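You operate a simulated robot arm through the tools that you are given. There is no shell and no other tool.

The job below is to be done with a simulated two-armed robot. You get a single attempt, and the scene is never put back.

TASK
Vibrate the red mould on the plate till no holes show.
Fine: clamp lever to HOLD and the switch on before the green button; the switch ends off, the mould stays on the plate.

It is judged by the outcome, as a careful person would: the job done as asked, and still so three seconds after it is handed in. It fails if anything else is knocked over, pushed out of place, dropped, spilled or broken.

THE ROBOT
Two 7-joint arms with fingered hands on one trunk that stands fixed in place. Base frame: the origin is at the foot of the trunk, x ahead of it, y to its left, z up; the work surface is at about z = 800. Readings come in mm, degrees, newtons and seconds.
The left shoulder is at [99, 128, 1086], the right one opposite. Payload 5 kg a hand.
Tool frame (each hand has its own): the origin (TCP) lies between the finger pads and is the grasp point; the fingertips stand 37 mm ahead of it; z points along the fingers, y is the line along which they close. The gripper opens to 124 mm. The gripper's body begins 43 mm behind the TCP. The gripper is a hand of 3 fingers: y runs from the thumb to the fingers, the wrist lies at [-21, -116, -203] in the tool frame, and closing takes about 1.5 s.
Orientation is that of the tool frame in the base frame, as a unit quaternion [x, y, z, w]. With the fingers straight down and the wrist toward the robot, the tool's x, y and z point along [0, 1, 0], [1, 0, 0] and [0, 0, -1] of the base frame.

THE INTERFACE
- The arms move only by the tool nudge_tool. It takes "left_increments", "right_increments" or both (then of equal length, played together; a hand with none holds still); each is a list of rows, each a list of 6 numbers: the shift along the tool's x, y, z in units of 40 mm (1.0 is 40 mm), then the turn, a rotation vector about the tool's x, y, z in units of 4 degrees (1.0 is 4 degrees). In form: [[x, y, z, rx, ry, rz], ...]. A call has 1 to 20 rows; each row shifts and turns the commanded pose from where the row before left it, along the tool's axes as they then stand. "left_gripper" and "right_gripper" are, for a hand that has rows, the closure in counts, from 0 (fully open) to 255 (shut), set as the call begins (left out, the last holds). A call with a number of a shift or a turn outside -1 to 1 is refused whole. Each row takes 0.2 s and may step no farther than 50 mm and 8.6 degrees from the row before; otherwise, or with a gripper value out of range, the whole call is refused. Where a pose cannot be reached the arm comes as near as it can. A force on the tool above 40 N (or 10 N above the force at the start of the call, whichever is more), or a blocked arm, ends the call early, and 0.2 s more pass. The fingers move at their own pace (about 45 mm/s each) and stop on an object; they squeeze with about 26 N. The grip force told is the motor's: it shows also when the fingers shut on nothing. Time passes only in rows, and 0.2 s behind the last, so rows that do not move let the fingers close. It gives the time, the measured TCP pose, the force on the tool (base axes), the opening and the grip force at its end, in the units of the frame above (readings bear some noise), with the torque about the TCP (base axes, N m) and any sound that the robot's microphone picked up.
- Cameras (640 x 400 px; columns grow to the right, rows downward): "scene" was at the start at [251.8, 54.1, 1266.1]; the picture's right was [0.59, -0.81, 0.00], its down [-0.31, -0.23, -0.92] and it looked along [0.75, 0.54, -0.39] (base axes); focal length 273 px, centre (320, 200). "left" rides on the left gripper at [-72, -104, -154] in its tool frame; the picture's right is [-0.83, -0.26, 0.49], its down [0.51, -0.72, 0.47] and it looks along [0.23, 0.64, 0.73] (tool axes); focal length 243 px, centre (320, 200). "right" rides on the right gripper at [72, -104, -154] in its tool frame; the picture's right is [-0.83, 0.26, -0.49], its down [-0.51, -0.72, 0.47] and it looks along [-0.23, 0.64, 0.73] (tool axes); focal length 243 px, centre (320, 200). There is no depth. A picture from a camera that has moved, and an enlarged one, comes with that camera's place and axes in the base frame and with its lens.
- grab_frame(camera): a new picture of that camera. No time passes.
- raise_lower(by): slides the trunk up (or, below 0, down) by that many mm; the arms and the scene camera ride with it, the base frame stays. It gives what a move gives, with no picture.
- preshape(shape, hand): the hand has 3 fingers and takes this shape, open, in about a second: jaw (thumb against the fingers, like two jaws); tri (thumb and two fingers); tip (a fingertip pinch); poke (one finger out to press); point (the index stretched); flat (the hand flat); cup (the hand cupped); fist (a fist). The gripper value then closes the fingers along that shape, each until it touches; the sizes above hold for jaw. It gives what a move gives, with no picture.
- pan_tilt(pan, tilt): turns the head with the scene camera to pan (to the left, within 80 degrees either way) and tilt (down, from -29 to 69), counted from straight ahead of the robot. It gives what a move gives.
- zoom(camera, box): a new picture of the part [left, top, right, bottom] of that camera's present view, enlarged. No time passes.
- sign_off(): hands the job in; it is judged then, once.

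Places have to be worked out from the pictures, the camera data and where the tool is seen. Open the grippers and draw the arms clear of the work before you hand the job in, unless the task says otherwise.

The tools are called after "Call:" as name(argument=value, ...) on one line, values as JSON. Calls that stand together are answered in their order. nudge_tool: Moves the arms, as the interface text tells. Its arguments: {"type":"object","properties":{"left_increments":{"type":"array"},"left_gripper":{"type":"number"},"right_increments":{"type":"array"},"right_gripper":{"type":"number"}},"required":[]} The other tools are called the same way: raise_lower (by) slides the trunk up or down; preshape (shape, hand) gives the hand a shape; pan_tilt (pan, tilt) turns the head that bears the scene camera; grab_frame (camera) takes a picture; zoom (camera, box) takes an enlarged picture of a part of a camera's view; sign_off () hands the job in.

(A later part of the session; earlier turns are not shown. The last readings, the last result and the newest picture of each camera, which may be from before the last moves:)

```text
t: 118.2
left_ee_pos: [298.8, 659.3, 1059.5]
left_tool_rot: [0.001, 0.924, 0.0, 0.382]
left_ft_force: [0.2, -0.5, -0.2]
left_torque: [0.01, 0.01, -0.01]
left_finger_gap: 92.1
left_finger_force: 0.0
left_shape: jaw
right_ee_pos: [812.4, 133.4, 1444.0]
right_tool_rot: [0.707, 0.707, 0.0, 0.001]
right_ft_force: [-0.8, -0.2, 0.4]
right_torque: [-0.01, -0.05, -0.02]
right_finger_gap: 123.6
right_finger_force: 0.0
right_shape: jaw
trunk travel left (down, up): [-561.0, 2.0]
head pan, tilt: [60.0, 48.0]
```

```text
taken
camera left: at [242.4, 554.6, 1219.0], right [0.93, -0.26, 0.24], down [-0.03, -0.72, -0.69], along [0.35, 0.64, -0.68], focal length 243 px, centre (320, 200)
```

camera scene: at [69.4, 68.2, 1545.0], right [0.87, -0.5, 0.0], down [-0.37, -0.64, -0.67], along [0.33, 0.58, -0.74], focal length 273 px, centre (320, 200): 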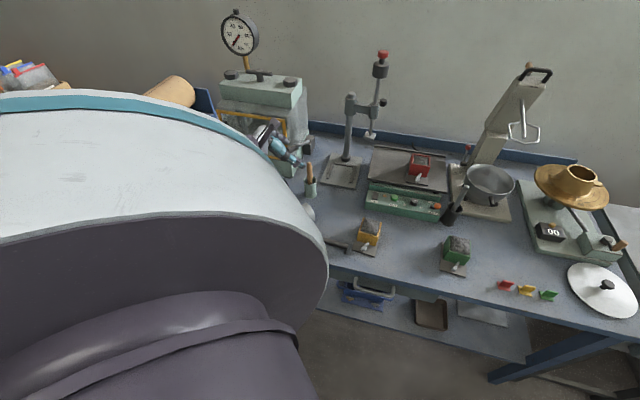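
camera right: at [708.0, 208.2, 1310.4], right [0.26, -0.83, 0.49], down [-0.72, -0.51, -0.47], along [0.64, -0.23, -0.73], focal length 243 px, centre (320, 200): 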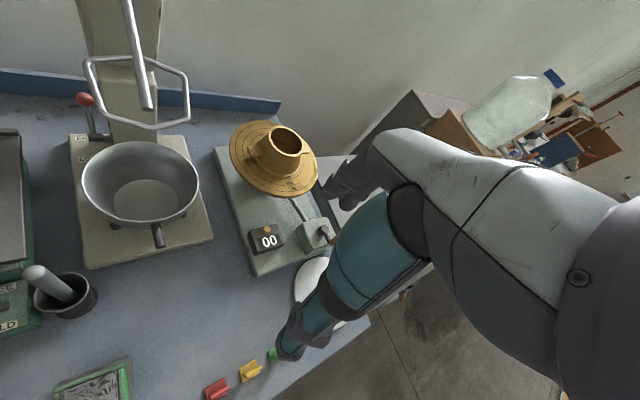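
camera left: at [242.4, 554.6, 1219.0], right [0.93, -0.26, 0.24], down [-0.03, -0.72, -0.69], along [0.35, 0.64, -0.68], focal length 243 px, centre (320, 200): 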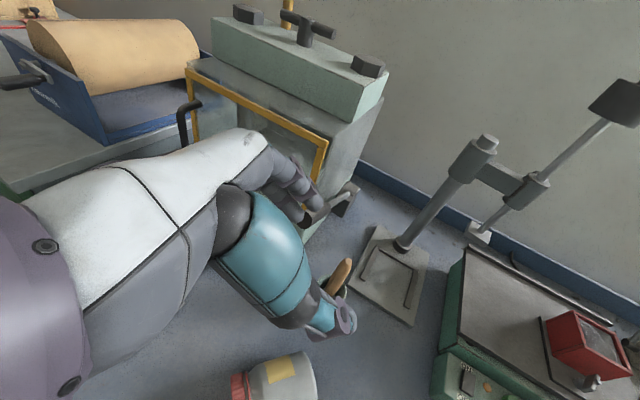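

The roll pose is reached at (298, 659, 1060). I'll continue down to z about 930 on the far side of the jar, then check.

Call:
nudge_tool(left_increments=[[0.852, 0, 0.68, 0, 0, 0], [0.852, 0, 0.68, 0, 0, 0], [0.852, 0, 0.68, 0, 0, 0], [0, 0, 0, 0, 0, 0]])

Call:
grab_frame(camera="left")

Call:
zoom(camera="scene", box=[230, 110, 370, 260])

```text
t: 119.4
left_ee_pos: [304.5, 683.3, 969.0]
left_tool_rot: [0.016, 0.916, 0.027, 0.4]
left_ft_force: [-0.3, -0.6, -0.1]
left_torque: [-0.01, 0.03, 0.0]
left_finger_gap: 91.9
left_finger_force: 0.0
left_shape: jaw
right_ee_pos: [810.7, 133.4, 1445.2]
right_tool_rot: [0.708, 0.707, 0.001, 0.001]
right_ft_force: [0.0, 0.0, -0.1]
right_torque: [0.0, -0.03, 0.02]
right_finger_gap: 124.2
right_finger_force: 0.1
right_shape: jaw
trunk travel left (down, up): [-561.0, 2.0]
head pan, tilt: [60.0, 48.0]
stopped in row 4 (left hand): the arm was blocked; the commanded pose is now the measured one
```

```text
taken
camera left: at [241.1, 569.4, 1118.0], right [0.92, -0.29, 0.26], down [-0.01, -0.68, -0.74], along [0.38, 0.68, -0.63], focal length 243 px, centre (320, 200)
```

left: 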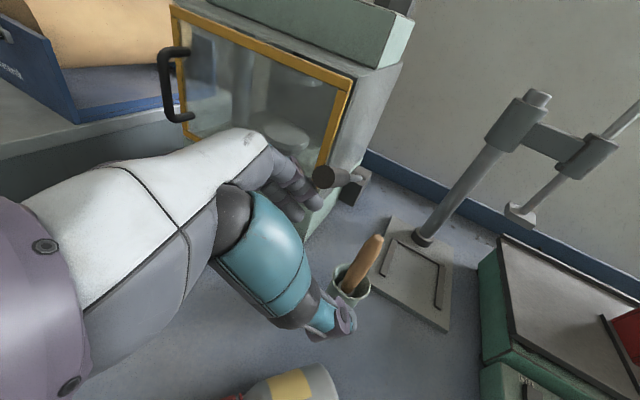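

```text
2.67 times, centred on (300, 185) of scene
camera zoom: at [68.6, 68.1, 1545.2], right [0.87, -0.5, 0.0], down [-0.37, -0.64, -0.67], along [0.33, 0.58, -0.74], focal length 727 px, centre (373, 240)
```

zoom: 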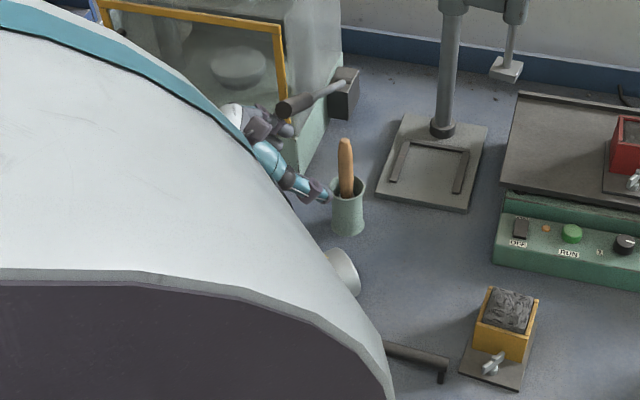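

The arm was blocked there, most likely folded against itself; the table items in view look untouched. This pose is too cramped, so I'll back straight up and use an easier plan: first move the jar to open space with a comfortable grip.

Call:
nudge_tool(left_increments=[[-0.6, 0, -0.6, 0, 0, 0], [-0.6, 0, -0.6, 0, 0, 0], [-0.6, 0, -0.6, 0, 0, 0], [-0.6, 0, -0.6, 0, 0, 0], [0, 0, 0, 0, 0, 0]])

Call:
grab_frame(camera="scene")

Call:
grab_frame(camera="left")

```text
t: 120.6
left_ee_pos: [298.1, 674.7, 1103.4]
left_tool_rot: [0.017, 0.917, 0.027, 0.398]
left_ft_force: [0.2, 0.3, 0.0]
left_torque: [-0.02, -0.02, 0.01]
left_finger_gap: 92.1
left_finger_force: 0.0
left_shape: jaw
right_ee_pos: [812.3, 132.4, 1444.2]
right_tool_rot: [0.707, 0.707, 0.0, -0.001]
right_ft_force: [-0.7, -0.1, 0.6]
right_torque: [0.05, -0.03, 0.03]
right_finger_gap: 123.9
right_finger_force: 0.1
right_shape: jaw
trunk travel left (down, up): [-561.0, 2.0]
head pan, tilt: [60.0, 48.0]
```

```text
taken
camera scene: at [68.8, 67.2, 1545.1], right [0.87, -0.5, 0.0], down [-0.37, -0.64, -0.67], along [0.33, 0.58, -0.74], focal length 273 px, centre (320, 200)
```

scene: 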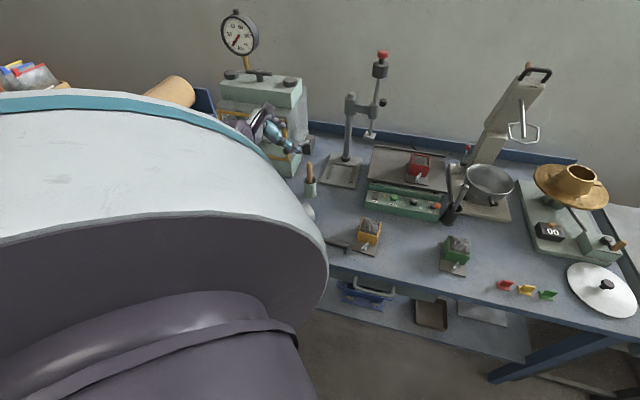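

```text
taken
camera left: at [235.5, 560.4, 1253.7], right [0.92, -0.29, 0.26], down [-0.01, -0.68, -0.74], along [0.38, 0.68, -0.63], focal length 243 px, centre (320, 200)
```

left: 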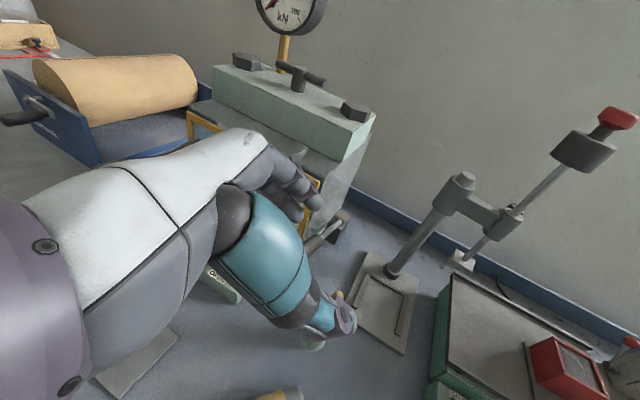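

Freed. I'll roll the tool back upright and turn it back towards the comfortable orientation, moving outward and staying high.

Call:
nudge_tool(left_increments=[[0, 0, 0, 0, 0.98, 0], [0, 0, 0, 0, 0.98, 0], [0, 0, 0, 0, 0.98, 0], [0, 0, 0, 0, 0.98, 0], [0, 0, 0, 0, 0.98, 0], [0, 0, 0, 0, 0.98, 0], [0, 0, 0, 0, 0.98, 0], [0, 0, 0, 0, 0.98, 0], [0, 0, 0, 0, 0.98, 0], [0, 0, 0, 0, 0.98, 0], [0, 0, 0, 0, 0.98, 0], [0, 0, 0, 0, 0.98, 0], [0, 0, 0, 0, 0, 1], [0, 0, 0, 0, 0, 1], [0, 0, 0, 0, 0, 1], [0, 0, 0, 0, 0, 1], [0, 0, 0, 0, 0, 1], [0, 0, 0, 0, 0, 1], [0, 0, 0, 0, 0, 1], [0, 0, 0, 0, 0, 1]], left_gripper=0)

Call:
nudge_tool(left_increments=[[0, 0, 0, 0, 0, 1], [0, 0, 0, 0, 0, 1], [0, 0, 0, 0, 0, 1], [0, 0, 0, 0, 0, 1], [0, 0, 0, 0, 0, 1], [0, 0, 0, 0, 0, 1], [0, 0, 0, 0, 0, 1], [0, 0, 0, 0, 0, 1], [0, 0, 0, 0, 0, 1], [0, 0, 0, 0, 0, 1]])

```text
t: 124.8
left_ee_pos: [299.8, 674.9, 1101.8]
left_tool_rot: [0.279, 0.96, 0.029, -0.009]
left_ft_force: [-0.1, 0.0, -0.2]
left_torque: [-0.01, 0.01, -0.04]
left_finger_gap: 123.6
left_finger_force: 0.1
left_shape: jaw
right_ee_pos: [812.2, 133.4, 1443.5]
right_tool_rot: [0.707, 0.707, 0.0, 0.0]
right_ft_force: [0.1, 0.7, 0.0]
right_torque: [0.03, 0.01, -0.02]
right_finger_gap: 123.5
right_finger_force: 0.1
right_shape: jaw
trunk travel left (down, up): [-561.0, 2.0]
head pan, tilt: [60.0, 48.0]
```

```text
t: 127.0
left_ee_pos: [299.2, 674.7, 1101.7]
left_tool_rot: [0.592, 0.806, 0.024, -0.018]
left_ft_force: [-0.7, -0.5, -0.3]
left_torque: [0.01, 0.02, 0.02]
left_finger_gap: 123.6
left_finger_force: 0.1
left_shape: jaw
right_ee_pos: [811.0, 134.2, 1442.8]
right_tool_rot: [0.707, 0.707, 0.0, 0.0]
right_ft_force: [-0.1, -0.1, 0.1]
right_torque: [-0.01, 0.01, 0.0]
right_finger_gap: 123.9
right_finger_force: 0.1
right_shape: jaw
trunk travel left (down, up): [-561.0, 2.0]
head pan, tilt: [60.0, 48.0]
```

The hand is near yaw 17° with a 3° lean. I'll correct the lean, align the closing direction with the jar's length (its ends are about 95 mm apart), and come to a hover above it at z about 960.

Call:
nudge_tool(left_increments=[[0, 0, 0, 0.26, -0.82, 0], [0, 0, 0, 0, 0, 1], [0, 0, 0, 0, 0, 1], [0, 0, 0, 0, 0, 1], [0, 0, 0, 0, 0, 0.9], [-0.5125, -0.095, 0.7, 0, 0, 0], [-0.5125, -0.095, 0.7, 0, 0, 0], [-0.5125, -0.095, 0.7, 0, 0, 0], [-0.5125, -0.095, 0.7, 0, 0, 0], [0, 0, 0, 0, 0, 0]])

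Call:
grab_frame(camera="scene")

Call:
grab_frame(camera="left")

```text
t: 129.2
left_ee_pos: [285.7, 592.0, 989.9]
left_tool_rot: [0.695, 0.719, 0.0, 0.001]
left_ft_force: [-0.6, 0.2, 0.1]
left_torque: [0.0, 0.02, -0.01]
left_finger_gap: 123.6
left_finger_force: 0.1
left_shape: jaw
right_ee_pos: [813.4, 134.3, 1442.3]
right_tool_rot: [0.707, 0.707, 0.001, 0.0]
right_ft_force: [-0.5, -0.8, 0.5]
right_torque: [-0.01, -0.01, -0.01]
right_finger_gap: 123.8
right_finger_force: 0.1
right_shape: jaw
trunk travel left (down, up): [-561.0, 2.0]
head pan, tilt: [60.0, 48.0]
```

```text
taken
camera scene: at [69.5, 68.4, 1545.0], right [0.87, -0.5, 0.0], down [-0.37, -0.64, -0.67], along [0.33, 0.58, -0.74], focal length 273 px, centre (320, 200)
```

scene: 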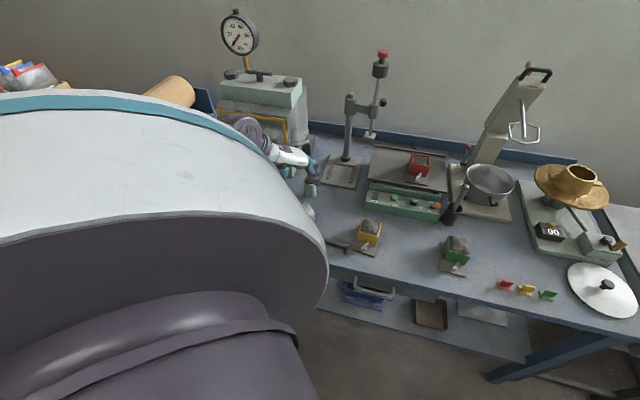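

```text
taken
camera left: at [185.5, 515.7, 1142.3], right [-0.23, -0.84, -0.49], down [-0.74, 0.48, -0.47], along [0.63, 0.25, -0.73], focal length 243 px, centre (320, 200)
```

left: 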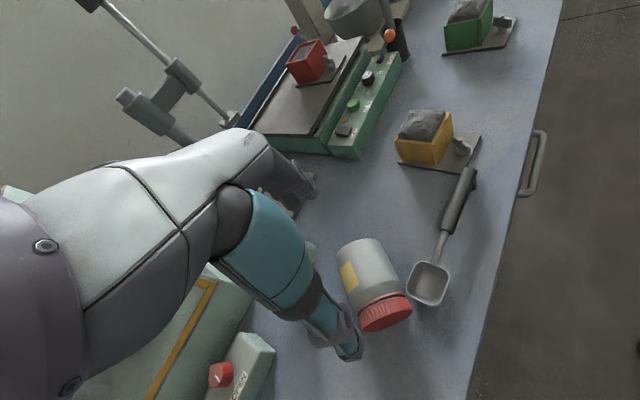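

Great view: the jar, lid towards the robot, lies below the hand with the scoop just beside it. I'll zoom in to get its exact position.

Call:
zoom(camera="left", box=[290, 210, 470, 370])

```text
2.50 times, centred on (380, 290) of left
camera zoom: at [185.5, 515.7, 1142.3], right [-0.23, -0.84, -0.49], down [-0.74, 0.48, -0.47], along [0.63, 0.25, -0.73], focal length 606 px, centre (170, -25)
```

zoom: 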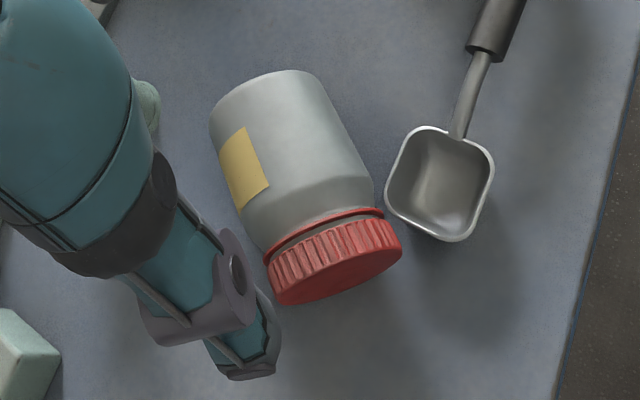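

The jar's axis runs from about (243, 588) to (334, 591), so the hand is nearly centred. I'll lower with a small correction, stopping partway to check that thumb and fingers straddle both ends.

Call:
nudge_tool(left_increments=[[-0.05, 0.08, 0.6, 0, 0, 0], [0, 0, 0.7, 0, 0, 0], [0, 0, 0.7, 0, 0, 0], [0, 0, 0.7, 0, 0, 0], [0, 0, 0, 0, 0, 0]])

Call:
zoom(camera="left", box=[240, 180, 470, 370])

Call:
grab_frame(camera="scene")

```text
t: 130.4
left_ee_pos: [291.2, 590.0, 882.7]
left_tool_rot: [0.695, 0.719, 0.0, 0.0]
left_ft_force: [0.7, 0.7, -0.3]
left_torque: [-0.01, 0.0, 0.02]
left_finger_gap: 123.8
left_finger_force: 0.1
left_shape: jaw
right_ee_pos: [812.8, 134.1, 1443.5]
right_tool_rot: [0.707, 0.708, -0.001, 0.0]
right_ft_force: [0.5, -0.4, -0.7]
right_torque: [0.01, 0.03, -0.05]
right_finger_gap: 123.9
right_finger_force: 0.0
right_shape: jaw
trunk travel left (down, up): [-561.0, 2.0]
head pan, tilt: [60.0, 48.0]
```

```text
2.11 times, centred on (355, 275) of left
camera zoom: at [190.1, 513.8, 1034.9], right [-0.23, -0.84, -0.49], down [-0.74, 0.48, -0.47], along [0.63, 0.25, -0.73], focal length 511 px, centre (246, 42)
```

zoom: 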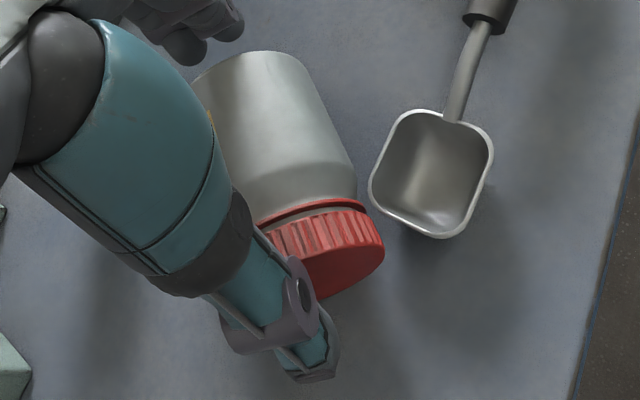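

```text
taken
camera scene: at [69.1, 68.0, 1545.0], right [0.87, -0.5, 0.0], down [-0.37, -0.64, -0.67], along [0.33, 0.58, -0.74], focal length 273 px, centre (320, 200)
```

scene: 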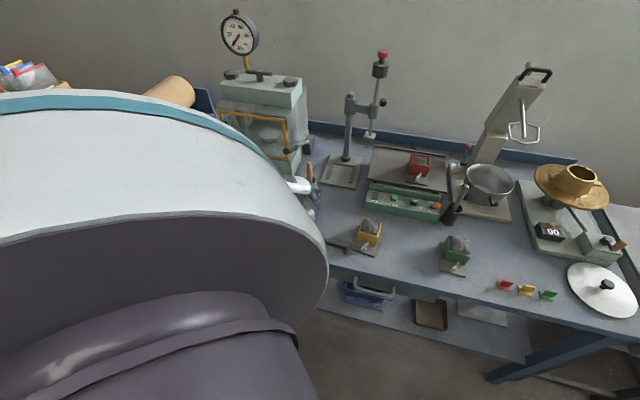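

Thumb is beyond the lid and the fingers are beyond the base. I'll go down the last 39 mm.

Call:
nudge_tool(left_increments=[[0, -0.04, 0.35, 0, 0, 0], [0, 0, 0.35, 0, 0, 0], [0, 0, 0.27, 0, 0, 0], [0, 0, 0, 0, 0, 0]])

Call:
zoom(camera="left", box=[240, 180, 470, 370])

```text
t: 131.4
left_ee_pos: [290.1, 590.2, 844.3]
left_tool_rot: [0.695, 0.719, 0.001, 0.0]
left_ft_force: [-1.3, -1.6, 7.6]
left_torque: [-0.02, 0.06, 0.0]
left_finger_gap: 123.6
left_finger_force: 0.1
left_shape: jaw
right_ee_pos: [811.4, 133.2, 1444.1]
right_tool_rot: [0.707, 0.707, 0.0, 0.001]
right_ft_force: [0.8, 0.2, -0.8]
right_torque: [0.04, -0.01, 0.0]
right_finger_gap: 123.7
right_finger_force: 0.0
right_shape: jaw
trunk travel left (down, up): [-561.0, 2.0]
head pan, tilt: [60.0, 48.0]
```

```text
2.11 times, centred on (355, 275) of left
camera zoom: at [187.8, 513.0, 996.7], right [-0.23, -0.84, -0.49], down [-0.74, 0.48, -0.47], along [0.63, 0.25, -0.73], focal length 511 px, centre (246, 42)
```

zoom: 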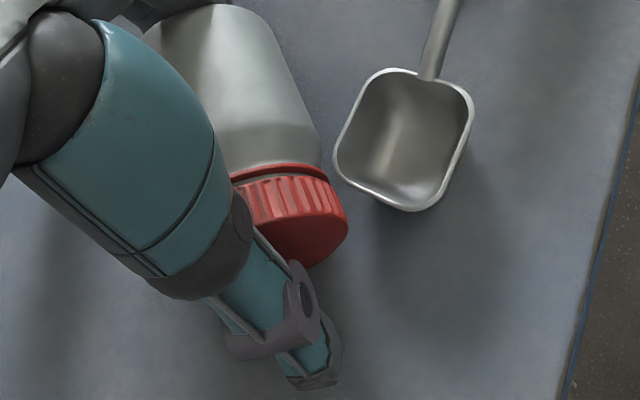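

A 7.6 N upward force says something is touching (palm on jar or tips near the table), so I'll back up 5 mm. Then I'll close on the jar's ends.

Call:
nudge_tool(left_increments=[[0, 0, -0.12, 0, 0, 0], [0, 0, 0, 0, 0, 0]])

Call:
nudge_tool(left_increments=[[0, 0, 0, 0, 0, 0], [0, 0, 0, 0, 0, 0], [0, 0, 0, 0, 0, 0], [0, 0, 0, 0, 0, 0], [0, 0, 0, 0, 0, 0], [0, 0, 0, 0, 0, 0]], left_gripper=255)

Call:
zoom(camera="left", box=[240, 180, 470, 370])

```text
t: 132.0
left_ee_pos: [288.9, 588.4, 848.8]
left_tool_rot: [0.696, 0.718, 0.0, 0.0]
left_ft_force: [-0.6, -0.2, -0.1]
left_torque: [0.01, -0.05, -0.03]
left_finger_gap: 124.2
left_finger_force: 0.1
left_shape: jaw
right_ee_pos: [811.6, 133.8, 1444.0]
right_tool_rot: [0.707, 0.707, 0.001, 0.001]
right_ft_force: [0.4, 0.0, 1.4]
right_torque: [0.02, -0.02, -0.02]
right_finger_gap: 123.8
right_finger_force: 0.0
right_shape: jaw
trunk travel left (down, up): [-561.0, 2.0]
head pan, tilt: [60.0, 48.0]
```

```text
t: 133.4
left_ee_pos: [288.8, 589.2, 849.4]
left_tool_rot: [0.695, 0.719, 0.001, 0.0]
left_ft_force: [-0.2, -0.6, 1.1]
left_torque: [0.03, -0.05, 0.04]
left_finger_gap: 100.9
left_finger_force: 25.6
left_shape: jaw
right_ee_pos: [810.8, 134.1, 1443.6]
right_tool_rot: [0.707, 0.707, 0.0, 0.0]
right_ft_force: [0.1, 0.6, 0.4]
right_torque: [0.01, -0.02, -0.03]
right_finger_gap: 123.7
right_finger_force: 0.1
right_shape: jaw
trunk travel left (down, up): [-561.0, 2.0]
head pan, tilt: [60.0, 48.0]
```

```text
2.11 times, centred on (355, 275) of left
camera zoom: at [187.5, 513.6, 1001.1], right [-0.23, -0.84, -0.49], down [-0.74, 0.48, -0.47], along [0.63, 0.25, -0.73], focal length 511 px, centre (246, 42)
```

zoom: 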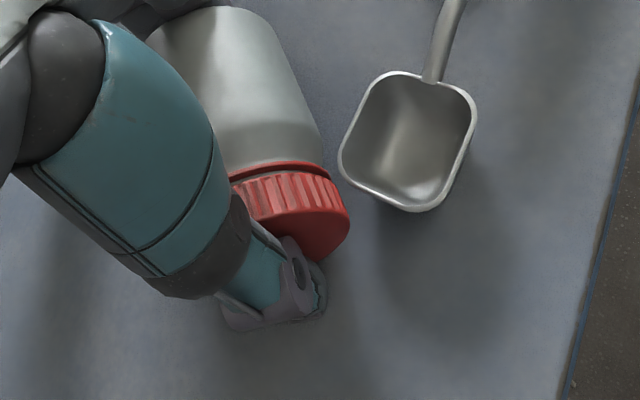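

The jar is held end to end at 101 mm with 25.6 N. I'll lift it slowly and check.

Call:
nudge_tool(left_increments=[[0, 0, -0.15, 0, 0, 0], [0, 0, -0.3, 0, 0, 0], [0, 0, -0.5, 0, 0, 0], [0, 0, 0, 0, 0, 0]])

Call:
zoom(camera="left", box=[240, 180, 470, 370])

```text
t: 134.4
left_ee_pos: [289.0, 591.1, 886.4]
left_tool_rot: [0.695, 0.719, 0.0, 0.001]
left_ft_force: [-0.2, -0.3, -2.3]
left_torque: [0.03, -0.02, -0.03]
left_finger_gap: 101.0
left_finger_force: 25.3
left_shape: jaw
right_ee_pos: [811.5, 134.6, 1444.0]
right_tool_rot: [0.707, 0.707, 0.001, -0.001]
right_ft_force: [0.4, -0.4, -0.4]
right_torque: [0.01, 0.01, -0.01]
right_finger_gap: 123.9
right_finger_force: 0.0
right_shape: jaw
trunk travel left (down, up): [-561.0, 2.0]
head pan, tilt: [60.0, 48.0]
```

```text
2.11 times, centred on (355, 275) of left
camera zoom: at [187.8, 513.7, 1039.0], right [-0.23, -0.84, -0.49], down [-0.74, 0.48, -0.47], along [0.63, 0.25, -0.73], focal length 511 px, centre (246, 42)
```

zoom: 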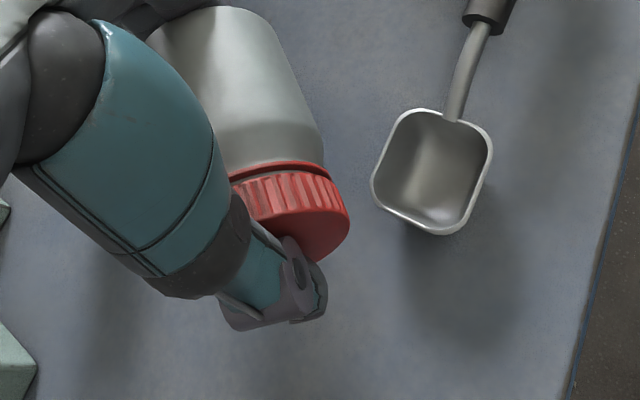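

The jar came up (about 2.3 N). I'll carry it to open bench space near (420, 590), turning it so its axis lies across the reach direction, where there is room to stand it up.

Call:
nudge_tool(left_increments=[[0, 0, -0.6, 0, 0, 0], [0, 0, -0.6, 0, 0, 0], [-0.03, 0.6, 0, 0, 0, 0], [-0.03, 0.7, 0, 0, 0, 0], [-0.03, 0.7, 0, 0, 0, 0], [-0.03, 0.7, 0, 0, 0, 0], [-0.02, 0.57, 0, 0, 0, 0], [0, 0, 0, 0, 0, 1], [0, 0, 0, 0, 0, 1], [0, 0, 0, 0, 0, 1], [0, 0, 0, 0, 0, 1], [0, 0, 0, 0, 0, 1], [0, 0, 0, 0, 0, 1], [0, 0, 0, 0, 0, 1], [0, 0, 0, 0, 0, 1], [0, 0, 0, 0, 0, 1], [0, 0, 0, 0, 0, 1], [0, 0, 0, 0, 0, 1], [0, 0, 0, 0, 0, 0]])

Call:
grab_frame(camera="scene")

Call:
grab_frame(camera="left")

```text
t: 138.4
left_ee_pos: [420.5, 588.7, 933.7]
left_tool_rot: [0.914, 0.406, 0.0, -0.001]
left_ft_force: [0.2, 0.0, -3.1]
left_torque: [-0.04, 0.04, 0.01]
left_finger_gap: 100.8
left_finger_force: 25.7
left_shape: jaw
right_ee_pos: [812.0, 134.5, 1443.2]
right_tool_rot: [0.707, 0.707, 0.001, 0.001]
right_ft_force: [0.7, 0.7, 0.6]
right_torque: [-0.01, 0.03, -0.01]
right_finger_gap: 124.1
right_finger_force: 0.1
right_shape: jaw
trunk travel left (down, up): [-561.0, 2.0]
head pan, tilt: [60.0, 48.0]
```

```text
taken
camera scene: at [69.2, 68.2, 1545.0], right [0.87, -0.5, 0.0], down [-0.37, -0.64, -0.67], along [0.33, 0.58, -0.74], focal length 273 px, centre (320, 200)
```

scene: 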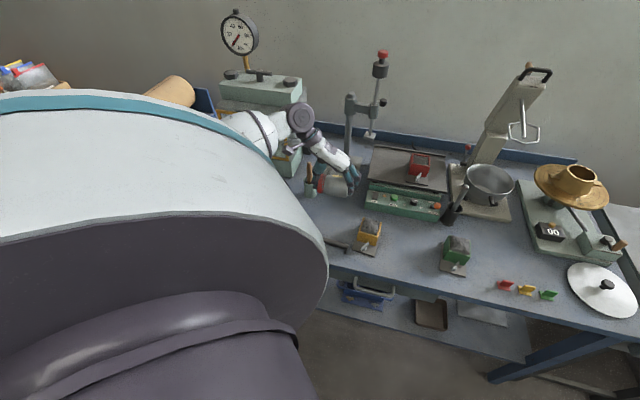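

```text
taken
camera left: at [294.3, 604.3, 1086.7], right [-0.75, -0.44, -0.49], down [-0.19, 0.86, -0.47], along [0.63, -0.26, -0.73], focal length 243 px, centre (320, 200)
```

left: 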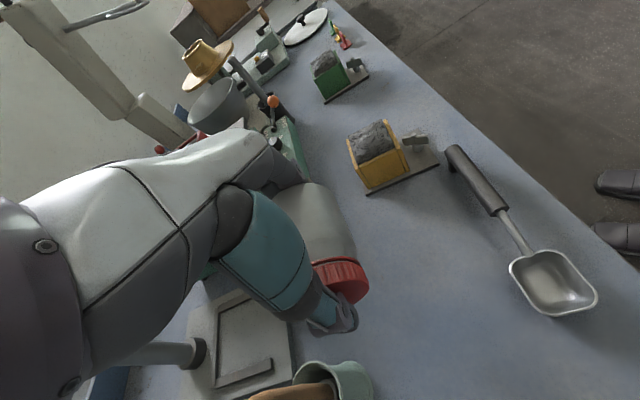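

The jar is steady in the grip, and I've cleared the cup and moulds. I'll lower it to the bench here.

Call:
nudge_tool(left_increments=[[0, 0, 0.7, 0, 0, 0], [0, 0, 0.7, 0, 0, 0], [0, 0, 0.4, 0, 0, 0], [0, 0, 0.1, 0, 0, 0], [0, 0, 0.05, 0, 0, 0], [0, 0, 0.05, 0, 0, 0], [0, 0, 0, 0, 0, 0]])

```text
t: 140.0
left_ee_pos: [420.3, 588.8, 854.0]
left_tool_rot: [0.914, 0.407, -0.001, 0.0]
left_ft_force: [0.5, -0.2, -2.3]
left_torque: [0.01, 0.01, 0.01]
left_finger_gap: 100.6
left_finger_force: 25.6
left_shape: jaw
right_ee_pos: [812.2, 133.9, 1442.4]
right_tool_rot: [0.708, 0.707, 0.0, 0.0]
right_ft_force: [-0.2, 0.5, -0.7]
right_torque: [-0.01, 0.0, -0.01]
right_finger_gap: 123.6
right_finger_force: 0.0
right_shape: jaw
trunk travel left (down, up): [-561.0, 2.0]
head pan, tilt: [60.0, 48.0]
```

Still carrying its weight; about 4 mm to go. I'll lower in 1.5 mm steps until it touches.

Call:
nudge_tool(left_increments=[[0, 0, 0.0375, 0, 0, 0], [0, 0, 0.0375, 0, 0, 0], [0, 0, 0.0375, 0, 0, 0], [0, 0, 0, 0, 0, 0]])

```text
t: 141.0
left_ee_pos: [420.2, 588.1, 849.2]
left_tool_rot: [0.914, 0.407, 0.001, 0.0]
left_ft_force: [0.7, -0.3, -2.2]
left_torque: [0.01, 0.01, -0.01]
left_finger_gap: 100.6
left_finger_force: 25.8
left_shape: jaw
right_ee_pos: [812.7, 134.4, 1443.9]
right_tool_rot: [0.707, 0.707, 0.0, 0.0]
right_ft_force: [-0.3, -0.5, -0.6]
right_torque: [-0.01, -0.01, 0.0]
right_finger_gap: 123.7
right_finger_force: 0.1
right_shape: jaw
trunk travel left (down, up): [-561.0, 2.0]
head pan, tilt: [60.0, 48.0]
```

Call:
nudge_tool(left_increments=[[0, 0, 0.03, 0, 0, 0], [0, 0, 0.03, 0, 0, 0], [0, 0, 0, 0, 0, 0]])

```text
t: 141.8
left_ee_pos: [420.3, 589.3, 848.5]
left_tool_rot: [0.914, 0.407, 0.0, 0.0]
left_ft_force: [-0.3, 0.3, 5.6]
left_torque: [-0.2, -0.22, 0.02]
left_finger_gap: 100.8
left_finger_force: 25.8
left_shape: jaw
right_ee_pos: [810.7, 132.7, 1444.2]
right_tool_rot: [0.707, 0.707, 0.0, 0.001]
right_ft_force: [0.0, 0.2, 0.0]
right_torque: [0.0, 0.0, -0.02]
right_finger_gap: 123.9
right_finger_force: 0.0
right_shape: jaw
trunk travel left (down, up): [-561.0, 2.0]
head pan, tilt: [60.0, 48.0]
```

The jar is resting on the bench (+5.6 N). I'll ease off slightly and open to release it.

Call:
nudge_tool(left_increments=[[0, 0, -0.03, 0, 0, 0], [0, 0, 0, 0, 0, 0]])

Call:
nudge_tool(left_increments=[[0, 0, 0, 0, 0, 0], [0, 0, 0, 0, 0, 0], [0, 0, 0, 0, 0, 0], [0, 0, 0, 0, 0, 0], [0, 0, 0, 0, 0, 0]], left_gripper=0)

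Call:
nudge_tool(left_increments=[[0, 0, -0.5, 0, 0, 0], [0, 0, -0.9, 0, 0, 0], [0, 0, -0.9, 0, 0, 0], [0, 0, -0.9, 0, 0, 0], [0, 0, -0.6, 0, 0, 0], [0, 0, 0, 0, 0, 0]])

Call:
grab_frame(camera="left")

Call:
zoom(camera="scene", box=[270, 130, 410, 260])

```text
t: 142.4
left_ee_pos: [419.3, 589.3, 848.8]
left_tool_rot: [0.914, 0.406, 0.0, 0.0]
left_ft_force: [1.3, 0.2, 1.2]
left_torque: [-0.05, -0.19, 0.04]
left_finger_gap: 100.7
left_finger_force: 26.2
left_shape: jaw
right_ee_pos: [812.5, 133.4, 1444.1]
right_tool_rot: [0.707, 0.707, 0.0, 0.0]
right_ft_force: [0.7, 0.1, -0.3]
right_torque: [0.0, 0.0, 0.0]
right_finger_gap: 124.0
right_finger_force: 0.1
right_shape: jaw
trunk travel left (down, up): [-561.0, 2.0]
head pan, tilt: [60.0, 48.0]
```

```text
t: 143.6
left_ee_pos: [420.0, 589.1, 848.4]
left_tool_rot: [0.914, 0.406, 0.0, 0.001]
left_ft_force: [0.1, -1.0, 0.9]
left_torque: [0.02, 0.01, 0.0]
left_finger_gap: 123.9
left_finger_force: 0.0
left_shape: jaw
right_ee_pos: [811.9, 134.5, 1443.6]
right_tool_rot: [0.707, 0.707, 0.0, 0.0]
right_ft_force: [0.2, 0.4, -0.6]
right_torque: [0.02, 0.01, 0.01]
right_finger_gap: 123.9
right_finger_force: 0.0
right_shape: jaw
trunk travel left (down, up): [-561.0, 2.0]
head pan, tilt: [60.0, 48.0]
```

```text
t: 145.0
left_ee_pos: [420.9, 589.4, 1001.3]
left_tool_rot: [0.914, 0.406, 0.0, 0.0]
left_ft_force: [0.8, 0.1, 0.4]
left_torque: [0.03, 0.0, 0.0]
left_finger_gap: 123.9
left_finger_force: 0.0
left_shape: jaw
right_ee_pos: [812.3, 133.8, 1443.1]
right_tool_rot: [0.707, 0.707, 0.0, 0.0]
right_ft_force: [0.5, -0.5, 0.0]
right_torque: [0.0, 0.0, -0.01]
right_finger_gap: 123.7
right_finger_force: 0.1
right_shape: jaw
trunk travel left (down, up): [-561.0, 2.0]
head pan, tilt: [60.0, 48.0]
```

```text
taken
camera left: at [294.8, 603.9, 1153.3], right [-0.75, -0.44, -0.49], down [-0.2, 0.86, -0.47], along [0.63, -0.26, -0.73], focal length 243 px, centre (320, 200)
```

left: 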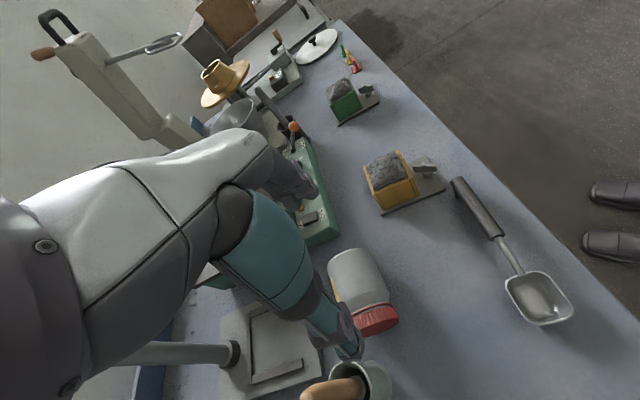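

```text
3.08 times, centred on (340, 195) of scene
camera zoom: at [69.2, 68.3, 1545.0], right [0.87, -0.5, 0.0], down [-0.37, -0.64, -0.67], along [0.33, 0.58, -0.74], focal length 839 px, centre (258, 215)
```

zoom: 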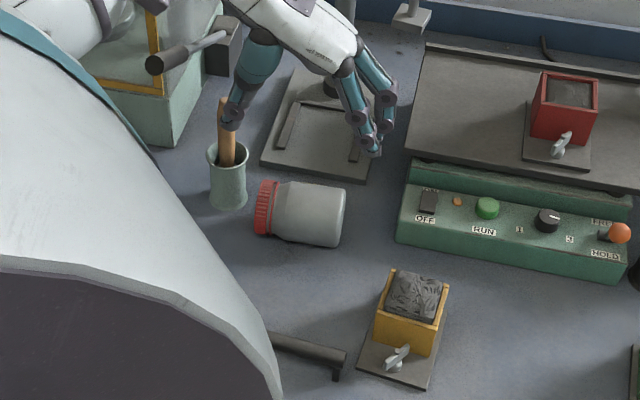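

The jar lies at about (420, 589), lid pointing left towards the cup. Next I'll turn the hand 90° to grip it across its middle, so I can swing the lid to point away from the robot. That allows a natural wrist pitch to stand it up.

Call:
nudge_tool(left_increments=[[0, 0, 0, 0, 0, -1], [0, 0, 0, 0, 0, -1], [0, 0, 0, 0, 0, -1], [0, 0, 0, 0, 0, -1], [0, 0, 0, 0, 0, -1], [0, 0, 0, 0, 0, -1], [0, 0, 0, 0, 0, -1], [0, 0, 0, 0, 0, -1], [0, 0, 0, 0, 0, -1], [0, 0, 0, 0, 0, -1], [0, 0, 0, 0, 0, -1], [0, 0, 0, 0, 0, -1]])

Call:
nudge_tool(left_increments=[[0, 0, 0, 0, 0, -1], [0, 0, 0, 0, 0, -1], [0, 0, 0, 0, 0, -1], [0, 0, 0, 0, 0, -1], [0, 0, 0, 0, 0, -1], [0, 0, 0, 0, 0, -1], [0, 0, 0, 0, 0, -1], [0, 0, 0, 0, 0, -1], [0, 0, 0, 0, 0, -1], [0, 0, 0, 0, 0, -1], [0, 0, 0, 0, 0, -0.5], [0, 0, 0, 0, 0, 0]])

Call:
grab_frame(camera="scene")

Call:
grab_frame(camera="left")

```text
t: 147.6
left_ee_pos: [419.6, 588.7, 1001.5]
left_tool_rot: [0.669, 0.743, 0.0, 0.0]
left_ft_force: [0.0, 0.3, 0.7]
left_torque: [0.01, -0.02, -0.04]
left_finger_gap: 124.0
left_finger_force: 0.0
left_shape: jaw
right_ee_pos: [812.5, 134.2, 1443.9]
right_tool_rot: [0.707, 0.707, -0.001, 0.0]
right_ft_force: [0.1, -0.2, 0.1]
right_torque: [0.02, 0.03, -0.02]
right_finger_gap: 123.8
right_finger_force: 0.0
right_shape: jaw
trunk travel left (down, up): [-561.0, 2.0]
head pan, tilt: [60.0, 48.0]
```

```text
t: 150.2
left_ee_pos: [420.1, 588.9, 999.7]
left_tool_rot: [0.359, 0.933, 0.0, 0.0]
left_ft_force: [-0.3, 0.2, 0.2]
left_torque: [-0.02, 0.02, 0.02]
left_finger_gap: 124.2
left_finger_force: 0.2
left_shape: jaw
right_ee_pos: [811.9, 134.4, 1444.2]
right_tool_rot: [0.707, 0.707, -0.001, 0.0]
right_ft_force: [1.1, -0.5, 0.2]
right_torque: [-0.01, -0.02, 0.0]
right_finger_gap: 123.9
right_finger_force: 0.0
right_shape: jaw
trunk travel left (down, up): [-561.0, 2.0]
head pan, tilt: [60.0, 48.0]
```

```text
taken
camera scene: at [69.0, 68.1, 1545.0], right [0.87, -0.5, 0.0], down [-0.37, -0.64, -0.67], along [0.33, 0.58, -0.74], focal length 273 px, centre (320, 200)
```

scene: 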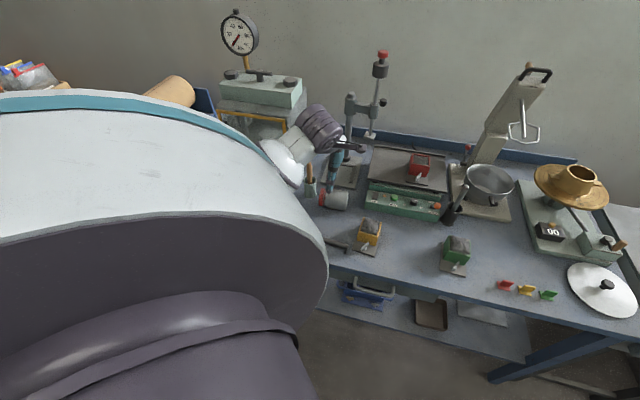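

```text
taken
camera left: at [404.1, 462.1, 1153.0], right [0.44, -0.75, -0.49], down [-0.86, -0.2, -0.47], along [0.26, 0.63, -0.73], focal length 243 px, centre (320, 200)
```

left: 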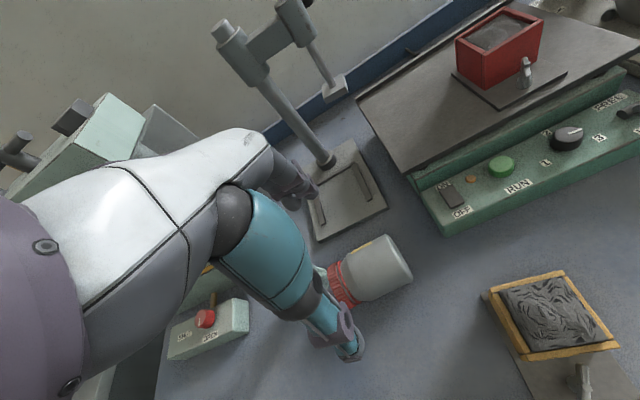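

Aligned across the jar. I'll shift 9 mm towards its base and lower around it.

Call:
nudge_tool(left_increments=[[-0.22, 0, 0.5, 0, 0, 0], [0, 0, 0.8, 0, 0, 0], [0, 0, 0.8, 0, 0, 0], [0, 0, 0.7, 0, 0, 0], [0, 0, 0, 0, 0, 0]])

Call:
zoom(camera="left", box=[230, 180, 450, 370])

Call:
zoom(camera="scene", box=[270, 130, 410, 260])

```text
t: 151.4
left_ee_pos: [424.3, 582.2, 887.4]
left_tool_rot: [0.359, 0.933, 0.0, 0.0]
left_ft_force: [0.0, 0.8, -0.3]
left_torque: [0.01, 0.01, 0.01]
left_finger_gap: 123.8
left_finger_force: 0.0
left_shape: jaw
right_ee_pos: [812.7, 133.5, 1444.4]
right_tool_rot: [0.708, 0.706, 0.0, 0.0]
right_ft_force: [-0.1, -0.9, -0.4]
right_torque: [0.01, -0.04, -0.02]
right_finger_gap: 123.9
right_finger_force: 0.1
right_shape: jaw
trunk travel left (down, up): [-561.0, 2.0]
head pan, tilt: [60.0, 48.0]
```

```text
2.11 times, centred on (340, 275) of left
camera zoom: at [410.4, 456.1, 1040.3], right [0.44, -0.75, -0.49], down [-0.86, -0.2, -0.47], along [0.26, 0.63, -0.73], focal length 511 px, centre (278, 42)
```

zoom: 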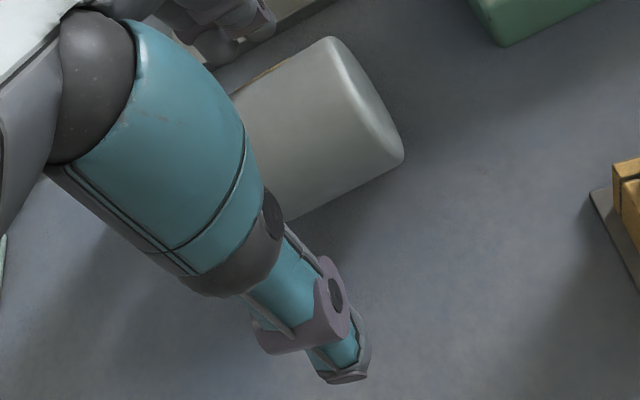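

```text
3.08 times, centred on (340, 195) of scene
camera zoom: at [68.9, 68.2, 1545.1], right [0.87, -0.5, 0.0], down [-0.37, -0.64, -0.67], along [0.33, 0.58, -0.74], focal length 839 px, centre (258, 215)
```

zoom: 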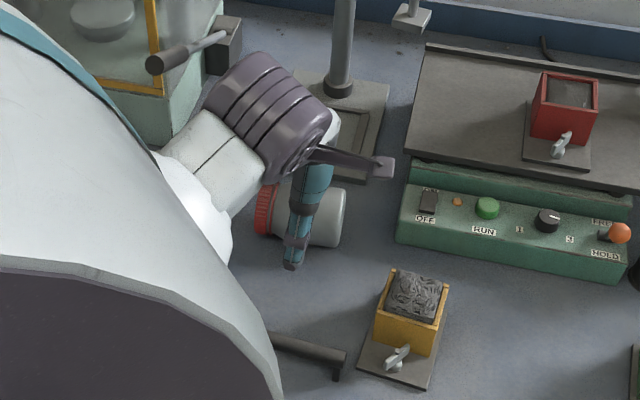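

The hand straddles the jar's body nicely. I'll lower the last 37 mm, close and lift.

Call:
nudge_tool(left_increments=[[0, 0, 0.4, 0, 0, 0], [0, 0, 0.35, 0, 0, 0], [0, 0, 0.15, 0, 0, 0], [0, 0, 0, 0, 0, 0]])

Call:
nudge_tool(left_increments=[[0, 0, 0, 0, 0, 0], [0, 0, 0, 0, 0, 0], [0, 0, 0, 0, 0, 0], [0, 0, 0, 0, 0, 0], [0, 0, 0, 0, 0, 0], [0, 0, 0, 0, 0, 0], [0, 0, 0, 0, 0, 0]], left_gripper=255)

Call:
nudge_tool(left_increments=[[0, 0, -0.15, 0, 0, 0], [0, 0, -0.3, 0, 0, 0], [0, 0, -0.5, 0, 0, 0], [0, 0, 0, 0, 0, 0]])

Call:
zoom(camera="left", box=[230, 180, 450, 370])

Call:
zoom(camera="scene", box=[270, 130, 410, 260])

```text
t: 152.4
left_ee_pos: [426.2, 583.6, 851.7]
left_tool_rot: [0.359, 0.933, 0.0, 0.0]
left_ft_force: [-0.6, -0.2, 0.8]
left_torque: [-0.01, 0.04, 0.0]
left_finger_gap: 123.8
left_finger_force: 0.1
left_shape: jaw
right_ee_pos: [812.5, 133.2, 1443.8]
right_tool_rot: [0.707, 0.707, -0.001, 0.0]
right_ft_force: [-0.3, 0.4, 0.0]
right_torque: [0.02, 0.0, 0.0]
right_finger_gap: 124.1
right_finger_force: 0.0
right_shape: jaw
trunk travel left (down, up): [-561.0, 2.0]
head pan, tilt: [60.0, 48.0]
```

```text
t: 154.0
left_ee_pos: [426.3, 583.1, 852.4]
left_tool_rot: [0.358, 0.934, 0.0, 0.0]
left_ft_force: [-1.3, 0.2, 0.5]
left_torque: [-0.04, 0.03, 0.01]
left_finger_gap: 59.4
left_finger_force: 26.1
left_shape: jaw
right_ee_pos: [812.0, 134.0, 1444.7]
right_tool_rot: [0.707, 0.707, 0.0, -0.001]
right_ft_force: [-0.4, -0.5, -0.4]
right_torque: [0.0, -0.01, -0.02]
right_finger_gap: 124.0
right_finger_force: 0.0
right_shape: jaw
trunk travel left (down, up): [-561.0, 2.0]
head pan, tilt: [60.0, 48.0]
```

```text
t: 155.0
left_ee_pos: [425.1, 582.5, 891.1]
left_tool_rot: [0.36, 0.933, 0.001, -0.001]
left_ft_force: [-0.8, -0.6, -2.2]
left_torque: [0.02, -0.02, 0.0]
left_finger_gap: 59.7
left_finger_force: 25.9
left_shape: jaw
right_ee_pos: [812.7, 134.9, 1443.3]
right_tool_rot: [0.707, 0.707, 0.0, 0.001]
right_ft_force: [0.4, -0.2, -0.3]
right_torque: [-0.03, 0.0, 0.0]
right_finger_gap: 123.9
right_finger_force: 0.1
right_shape: jaw
trunk travel left (down, up): [-561.0, 2.0]
head pan, tilt: [60.0, 48.0]
```

```text
2.11 times, centred on (340, 275) of left
camera zoom: at [410.6, 456.4, 1042.7], right [0.44, -0.75, -0.49], down [-0.86, -0.2, -0.47], along [0.26, 0.63, -0.73], focal length 511 px, centre (278, 42)
```

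zoom: 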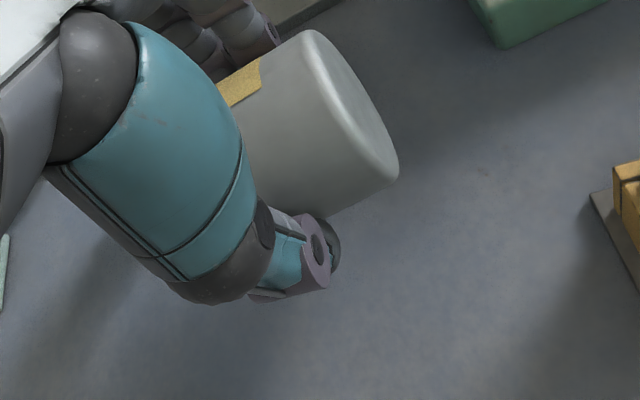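

```text
3.08 times, centred on (340, 195) of scene
camera zoom: at [69.3, 68.4, 1545.0], right [0.87, -0.5, 0.0], down [-0.37, -0.64, -0.67], along [0.33, 0.58, -0.74], focal length 839 px, centre (258, 215)
```

zoom: 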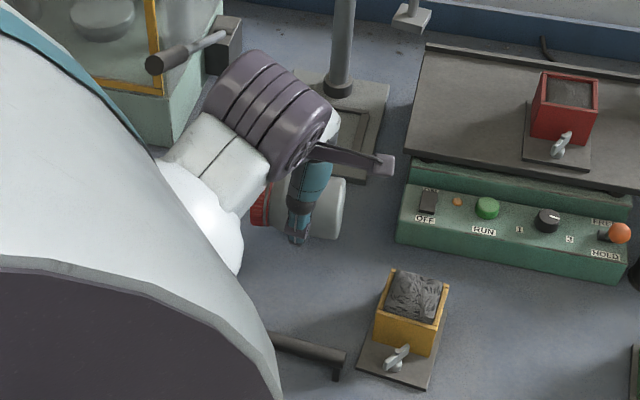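

The jar is held across its body (59.7 mm) and lifted. I'll shift it slightly away from the cup, raise it, and turn the hand so the lid points away from the robot.

Call:
nudge_tool(left_increments=[[-0.24, -0.17, -0.5, 0, 0, 0], [-0.23, -0.16, -0.5, 0, 0, 0], [0, 0, 0, 0, 0, 1], [0, 0, 0, 0, 0, 1], [0, 0, 0, 0, 0, 1], [0, 0, 0, 0, 0, 1], [0, 0, 0, 0, 0, 1], [0, 0, 0, 0, 0, 1], [0, 0, 0, 0, 0, 1], [0, 0, 0, 0, 0, 1], [0, 0, 0, 0, 0, 1], [0, 0, 0, 0, 0, 1], [0, 0, 0, 0, 0, 1], [0, 0, 0, 0, 0, 1]])

Call:
nudge_tool(left_increments=[[0, 0, 0, 0, 0, 1], [0, 0, 0, 0, 0, 1], [0, 0, 0, 0, 0, 1], [0, 0, 0, 0, 0, 1], [0, 0, 0, 0, 0, 1], [0, 0, 0, 0, 0, 1], [0, 0, 0, 0, 0, 1], [0, 0, 0, 0, 0, 1], [0, 0, 0, 0, 0, 1], [0, 0, 0, 0, 0, 1], [0, 0, 0, 0, 0, 1], [0, 0, 0, 0, 0, 0.3], [0, 0, 0, 0, 0, 0]])

Call:
grab_frame(camera="scene")

Call:
grab_frame(camera="left")

```text
t: 158.0
left_ee_pos: [431.7, 560.5, 929.9]
left_tool_rot: [0.708, 0.706, 0.0, 0.0]
left_ft_force: [-0.4, 0.2, -2.8]
left_torque: [0.0, 0.04, 0.07]
left_finger_gap: 59.5
left_finger_force: 26.4
left_shape: jaw
right_ee_pos: [812.0, 133.3, 1443.9]
right_tool_rot: [0.707, 0.707, 0.001, 0.0]
right_ft_force: [-0.6, -1.0, -0.2]
right_torque: [0.01, -0.02, -0.01]
right_finger_gap: 123.9
right_finger_force: 0.0
right_shape: jaw
trunk travel left (down, up): [-561.0, 2.0]
head pan, tilt: [60.0, 48.0]
```

```text
t: 160.8
left_ee_pos: [431.3, 559.4, 930.1]
left_tool_rot: [0.925, 0.38, 0.0, 0.0]
left_ft_force: [-0.2, 0.1, -2.3]
left_torque: [-0.03, 0.03, 0.01]
left_finger_gap: 59.6
left_finger_force: 25.6
left_shape: jaw
right_ee_pos: [812.6, 133.6, 1444.5]
right_tool_rot: [0.707, 0.708, 0.0, 0.0]
right_ft_force: [1.1, 1.0, 0.3]
right_torque: [-0.02, 0.02, -0.04]
right_finger_gap: 123.9
right_finger_force: 0.0
right_shape: jaw
trunk travel left (down, up): [-561.0, 2.0]
head pan, tilt: [60.0, 48.0]
```

```text
taken
camera scene: at [69.2, 68.3, 1545.0], right [0.87, -0.5, 0.0], down [-0.37, -0.64, -0.67], along [0.33, 0.58, -0.74], focal length 273 px, centre (320, 200)
```

scene: 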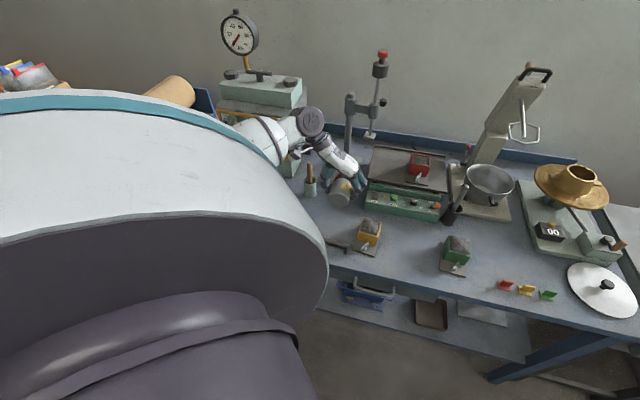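

```text
taken
camera left: at [307.2, 583.1, 1082.9], right [-0.77, -0.4, -0.49], down [-0.15, 0.87, -0.47], along [0.62, -0.29, -0.73], focal length 243 px, centre (320, 200)
```

left: 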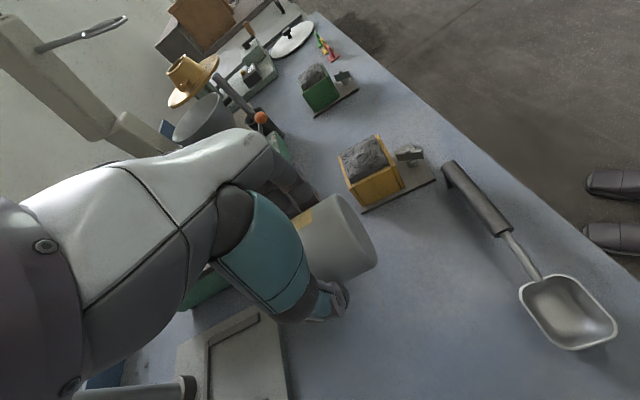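

Base now faces the robot, lid outward. I'll pitch the hand up in stages so the lid rises, checking reach as I go.

Call:
nudge_tool(left_increments=[[0, 0, 0, 0, 1, 0], [0, 0, 0, 0, 1, 0], [0, 0, 0, 0, 1, 0], [0, 0, 0, 0, 1, 0], [0, 0, 0, 0, 1, 0], [0, 0, 0, 0, 1, 0], [0, 0, 0, 0, 1, 0], [0, 0, 0, 0, 1, 0], [0, 0, 0, 0, 1, 0], [0, 0, 0, 0, 1, 0], [0, 0, 0, 0, 0, 0]])

Call:
grab_frame(camera="scene")

Call:
zoom(camera="scene", box=[260, 110, 420, 260])

```text
t: 163.2
left_ee_pos: [431.5, 561.0, 931.3]
left_tool_rot: [0.869, 0.356, 0.317, -0.13]
left_ft_force: [0.6, -0.7, -2.8]
left_torque: [-0.04, 0.05, -0.02]
left_finger_gap: 59.7
left_finger_force: 26.1
left_shape: jaw
right_ee_pos: [813.0, 134.0, 1443.6]
right_tool_rot: [0.707, 0.707, 0.0, 0.0]
right_ft_force: [0.1, 1.7, 0.0]
right_torque: [0.03, -0.02, -0.01]
right_finger_gap: 123.9
right_finger_force: 0.1
right_shape: jaw
trunk travel left (down, up): [-561.0, 2.0]
head pan, tilt: [60.0, 48.0]
```

```text
taken
camera scene: at [69.4, 68.4, 1545.0], right [0.87, -0.5, 0.0], down [-0.37, -0.64, -0.67], along [0.33, 0.58, -0.74], focal length 273 px, centre (320, 200)
```

scene: 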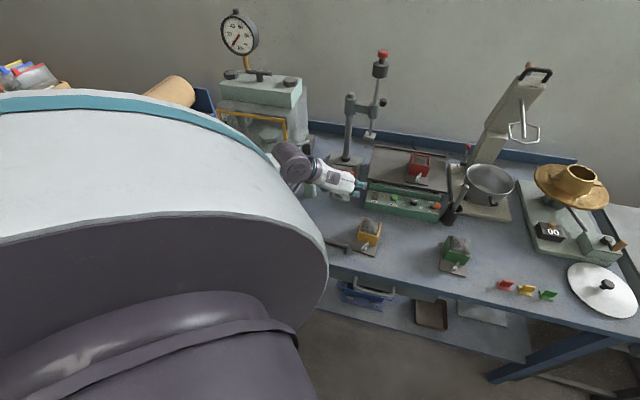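

```text
2.67 times, centred on (340, 185) of scene
camera zoom: at [69.4, 68.4, 1545.0], right [0.87, -0.5, 0.0], down [-0.37, -0.64, -0.67], along [0.33, 0.58, -0.74], focal length 727 px, centre (267, 240)
```

zoom: 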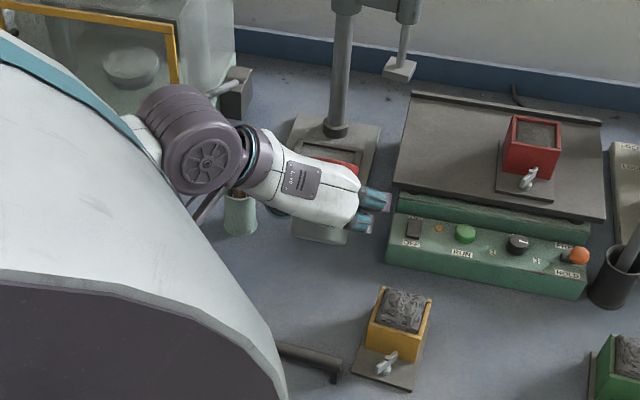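

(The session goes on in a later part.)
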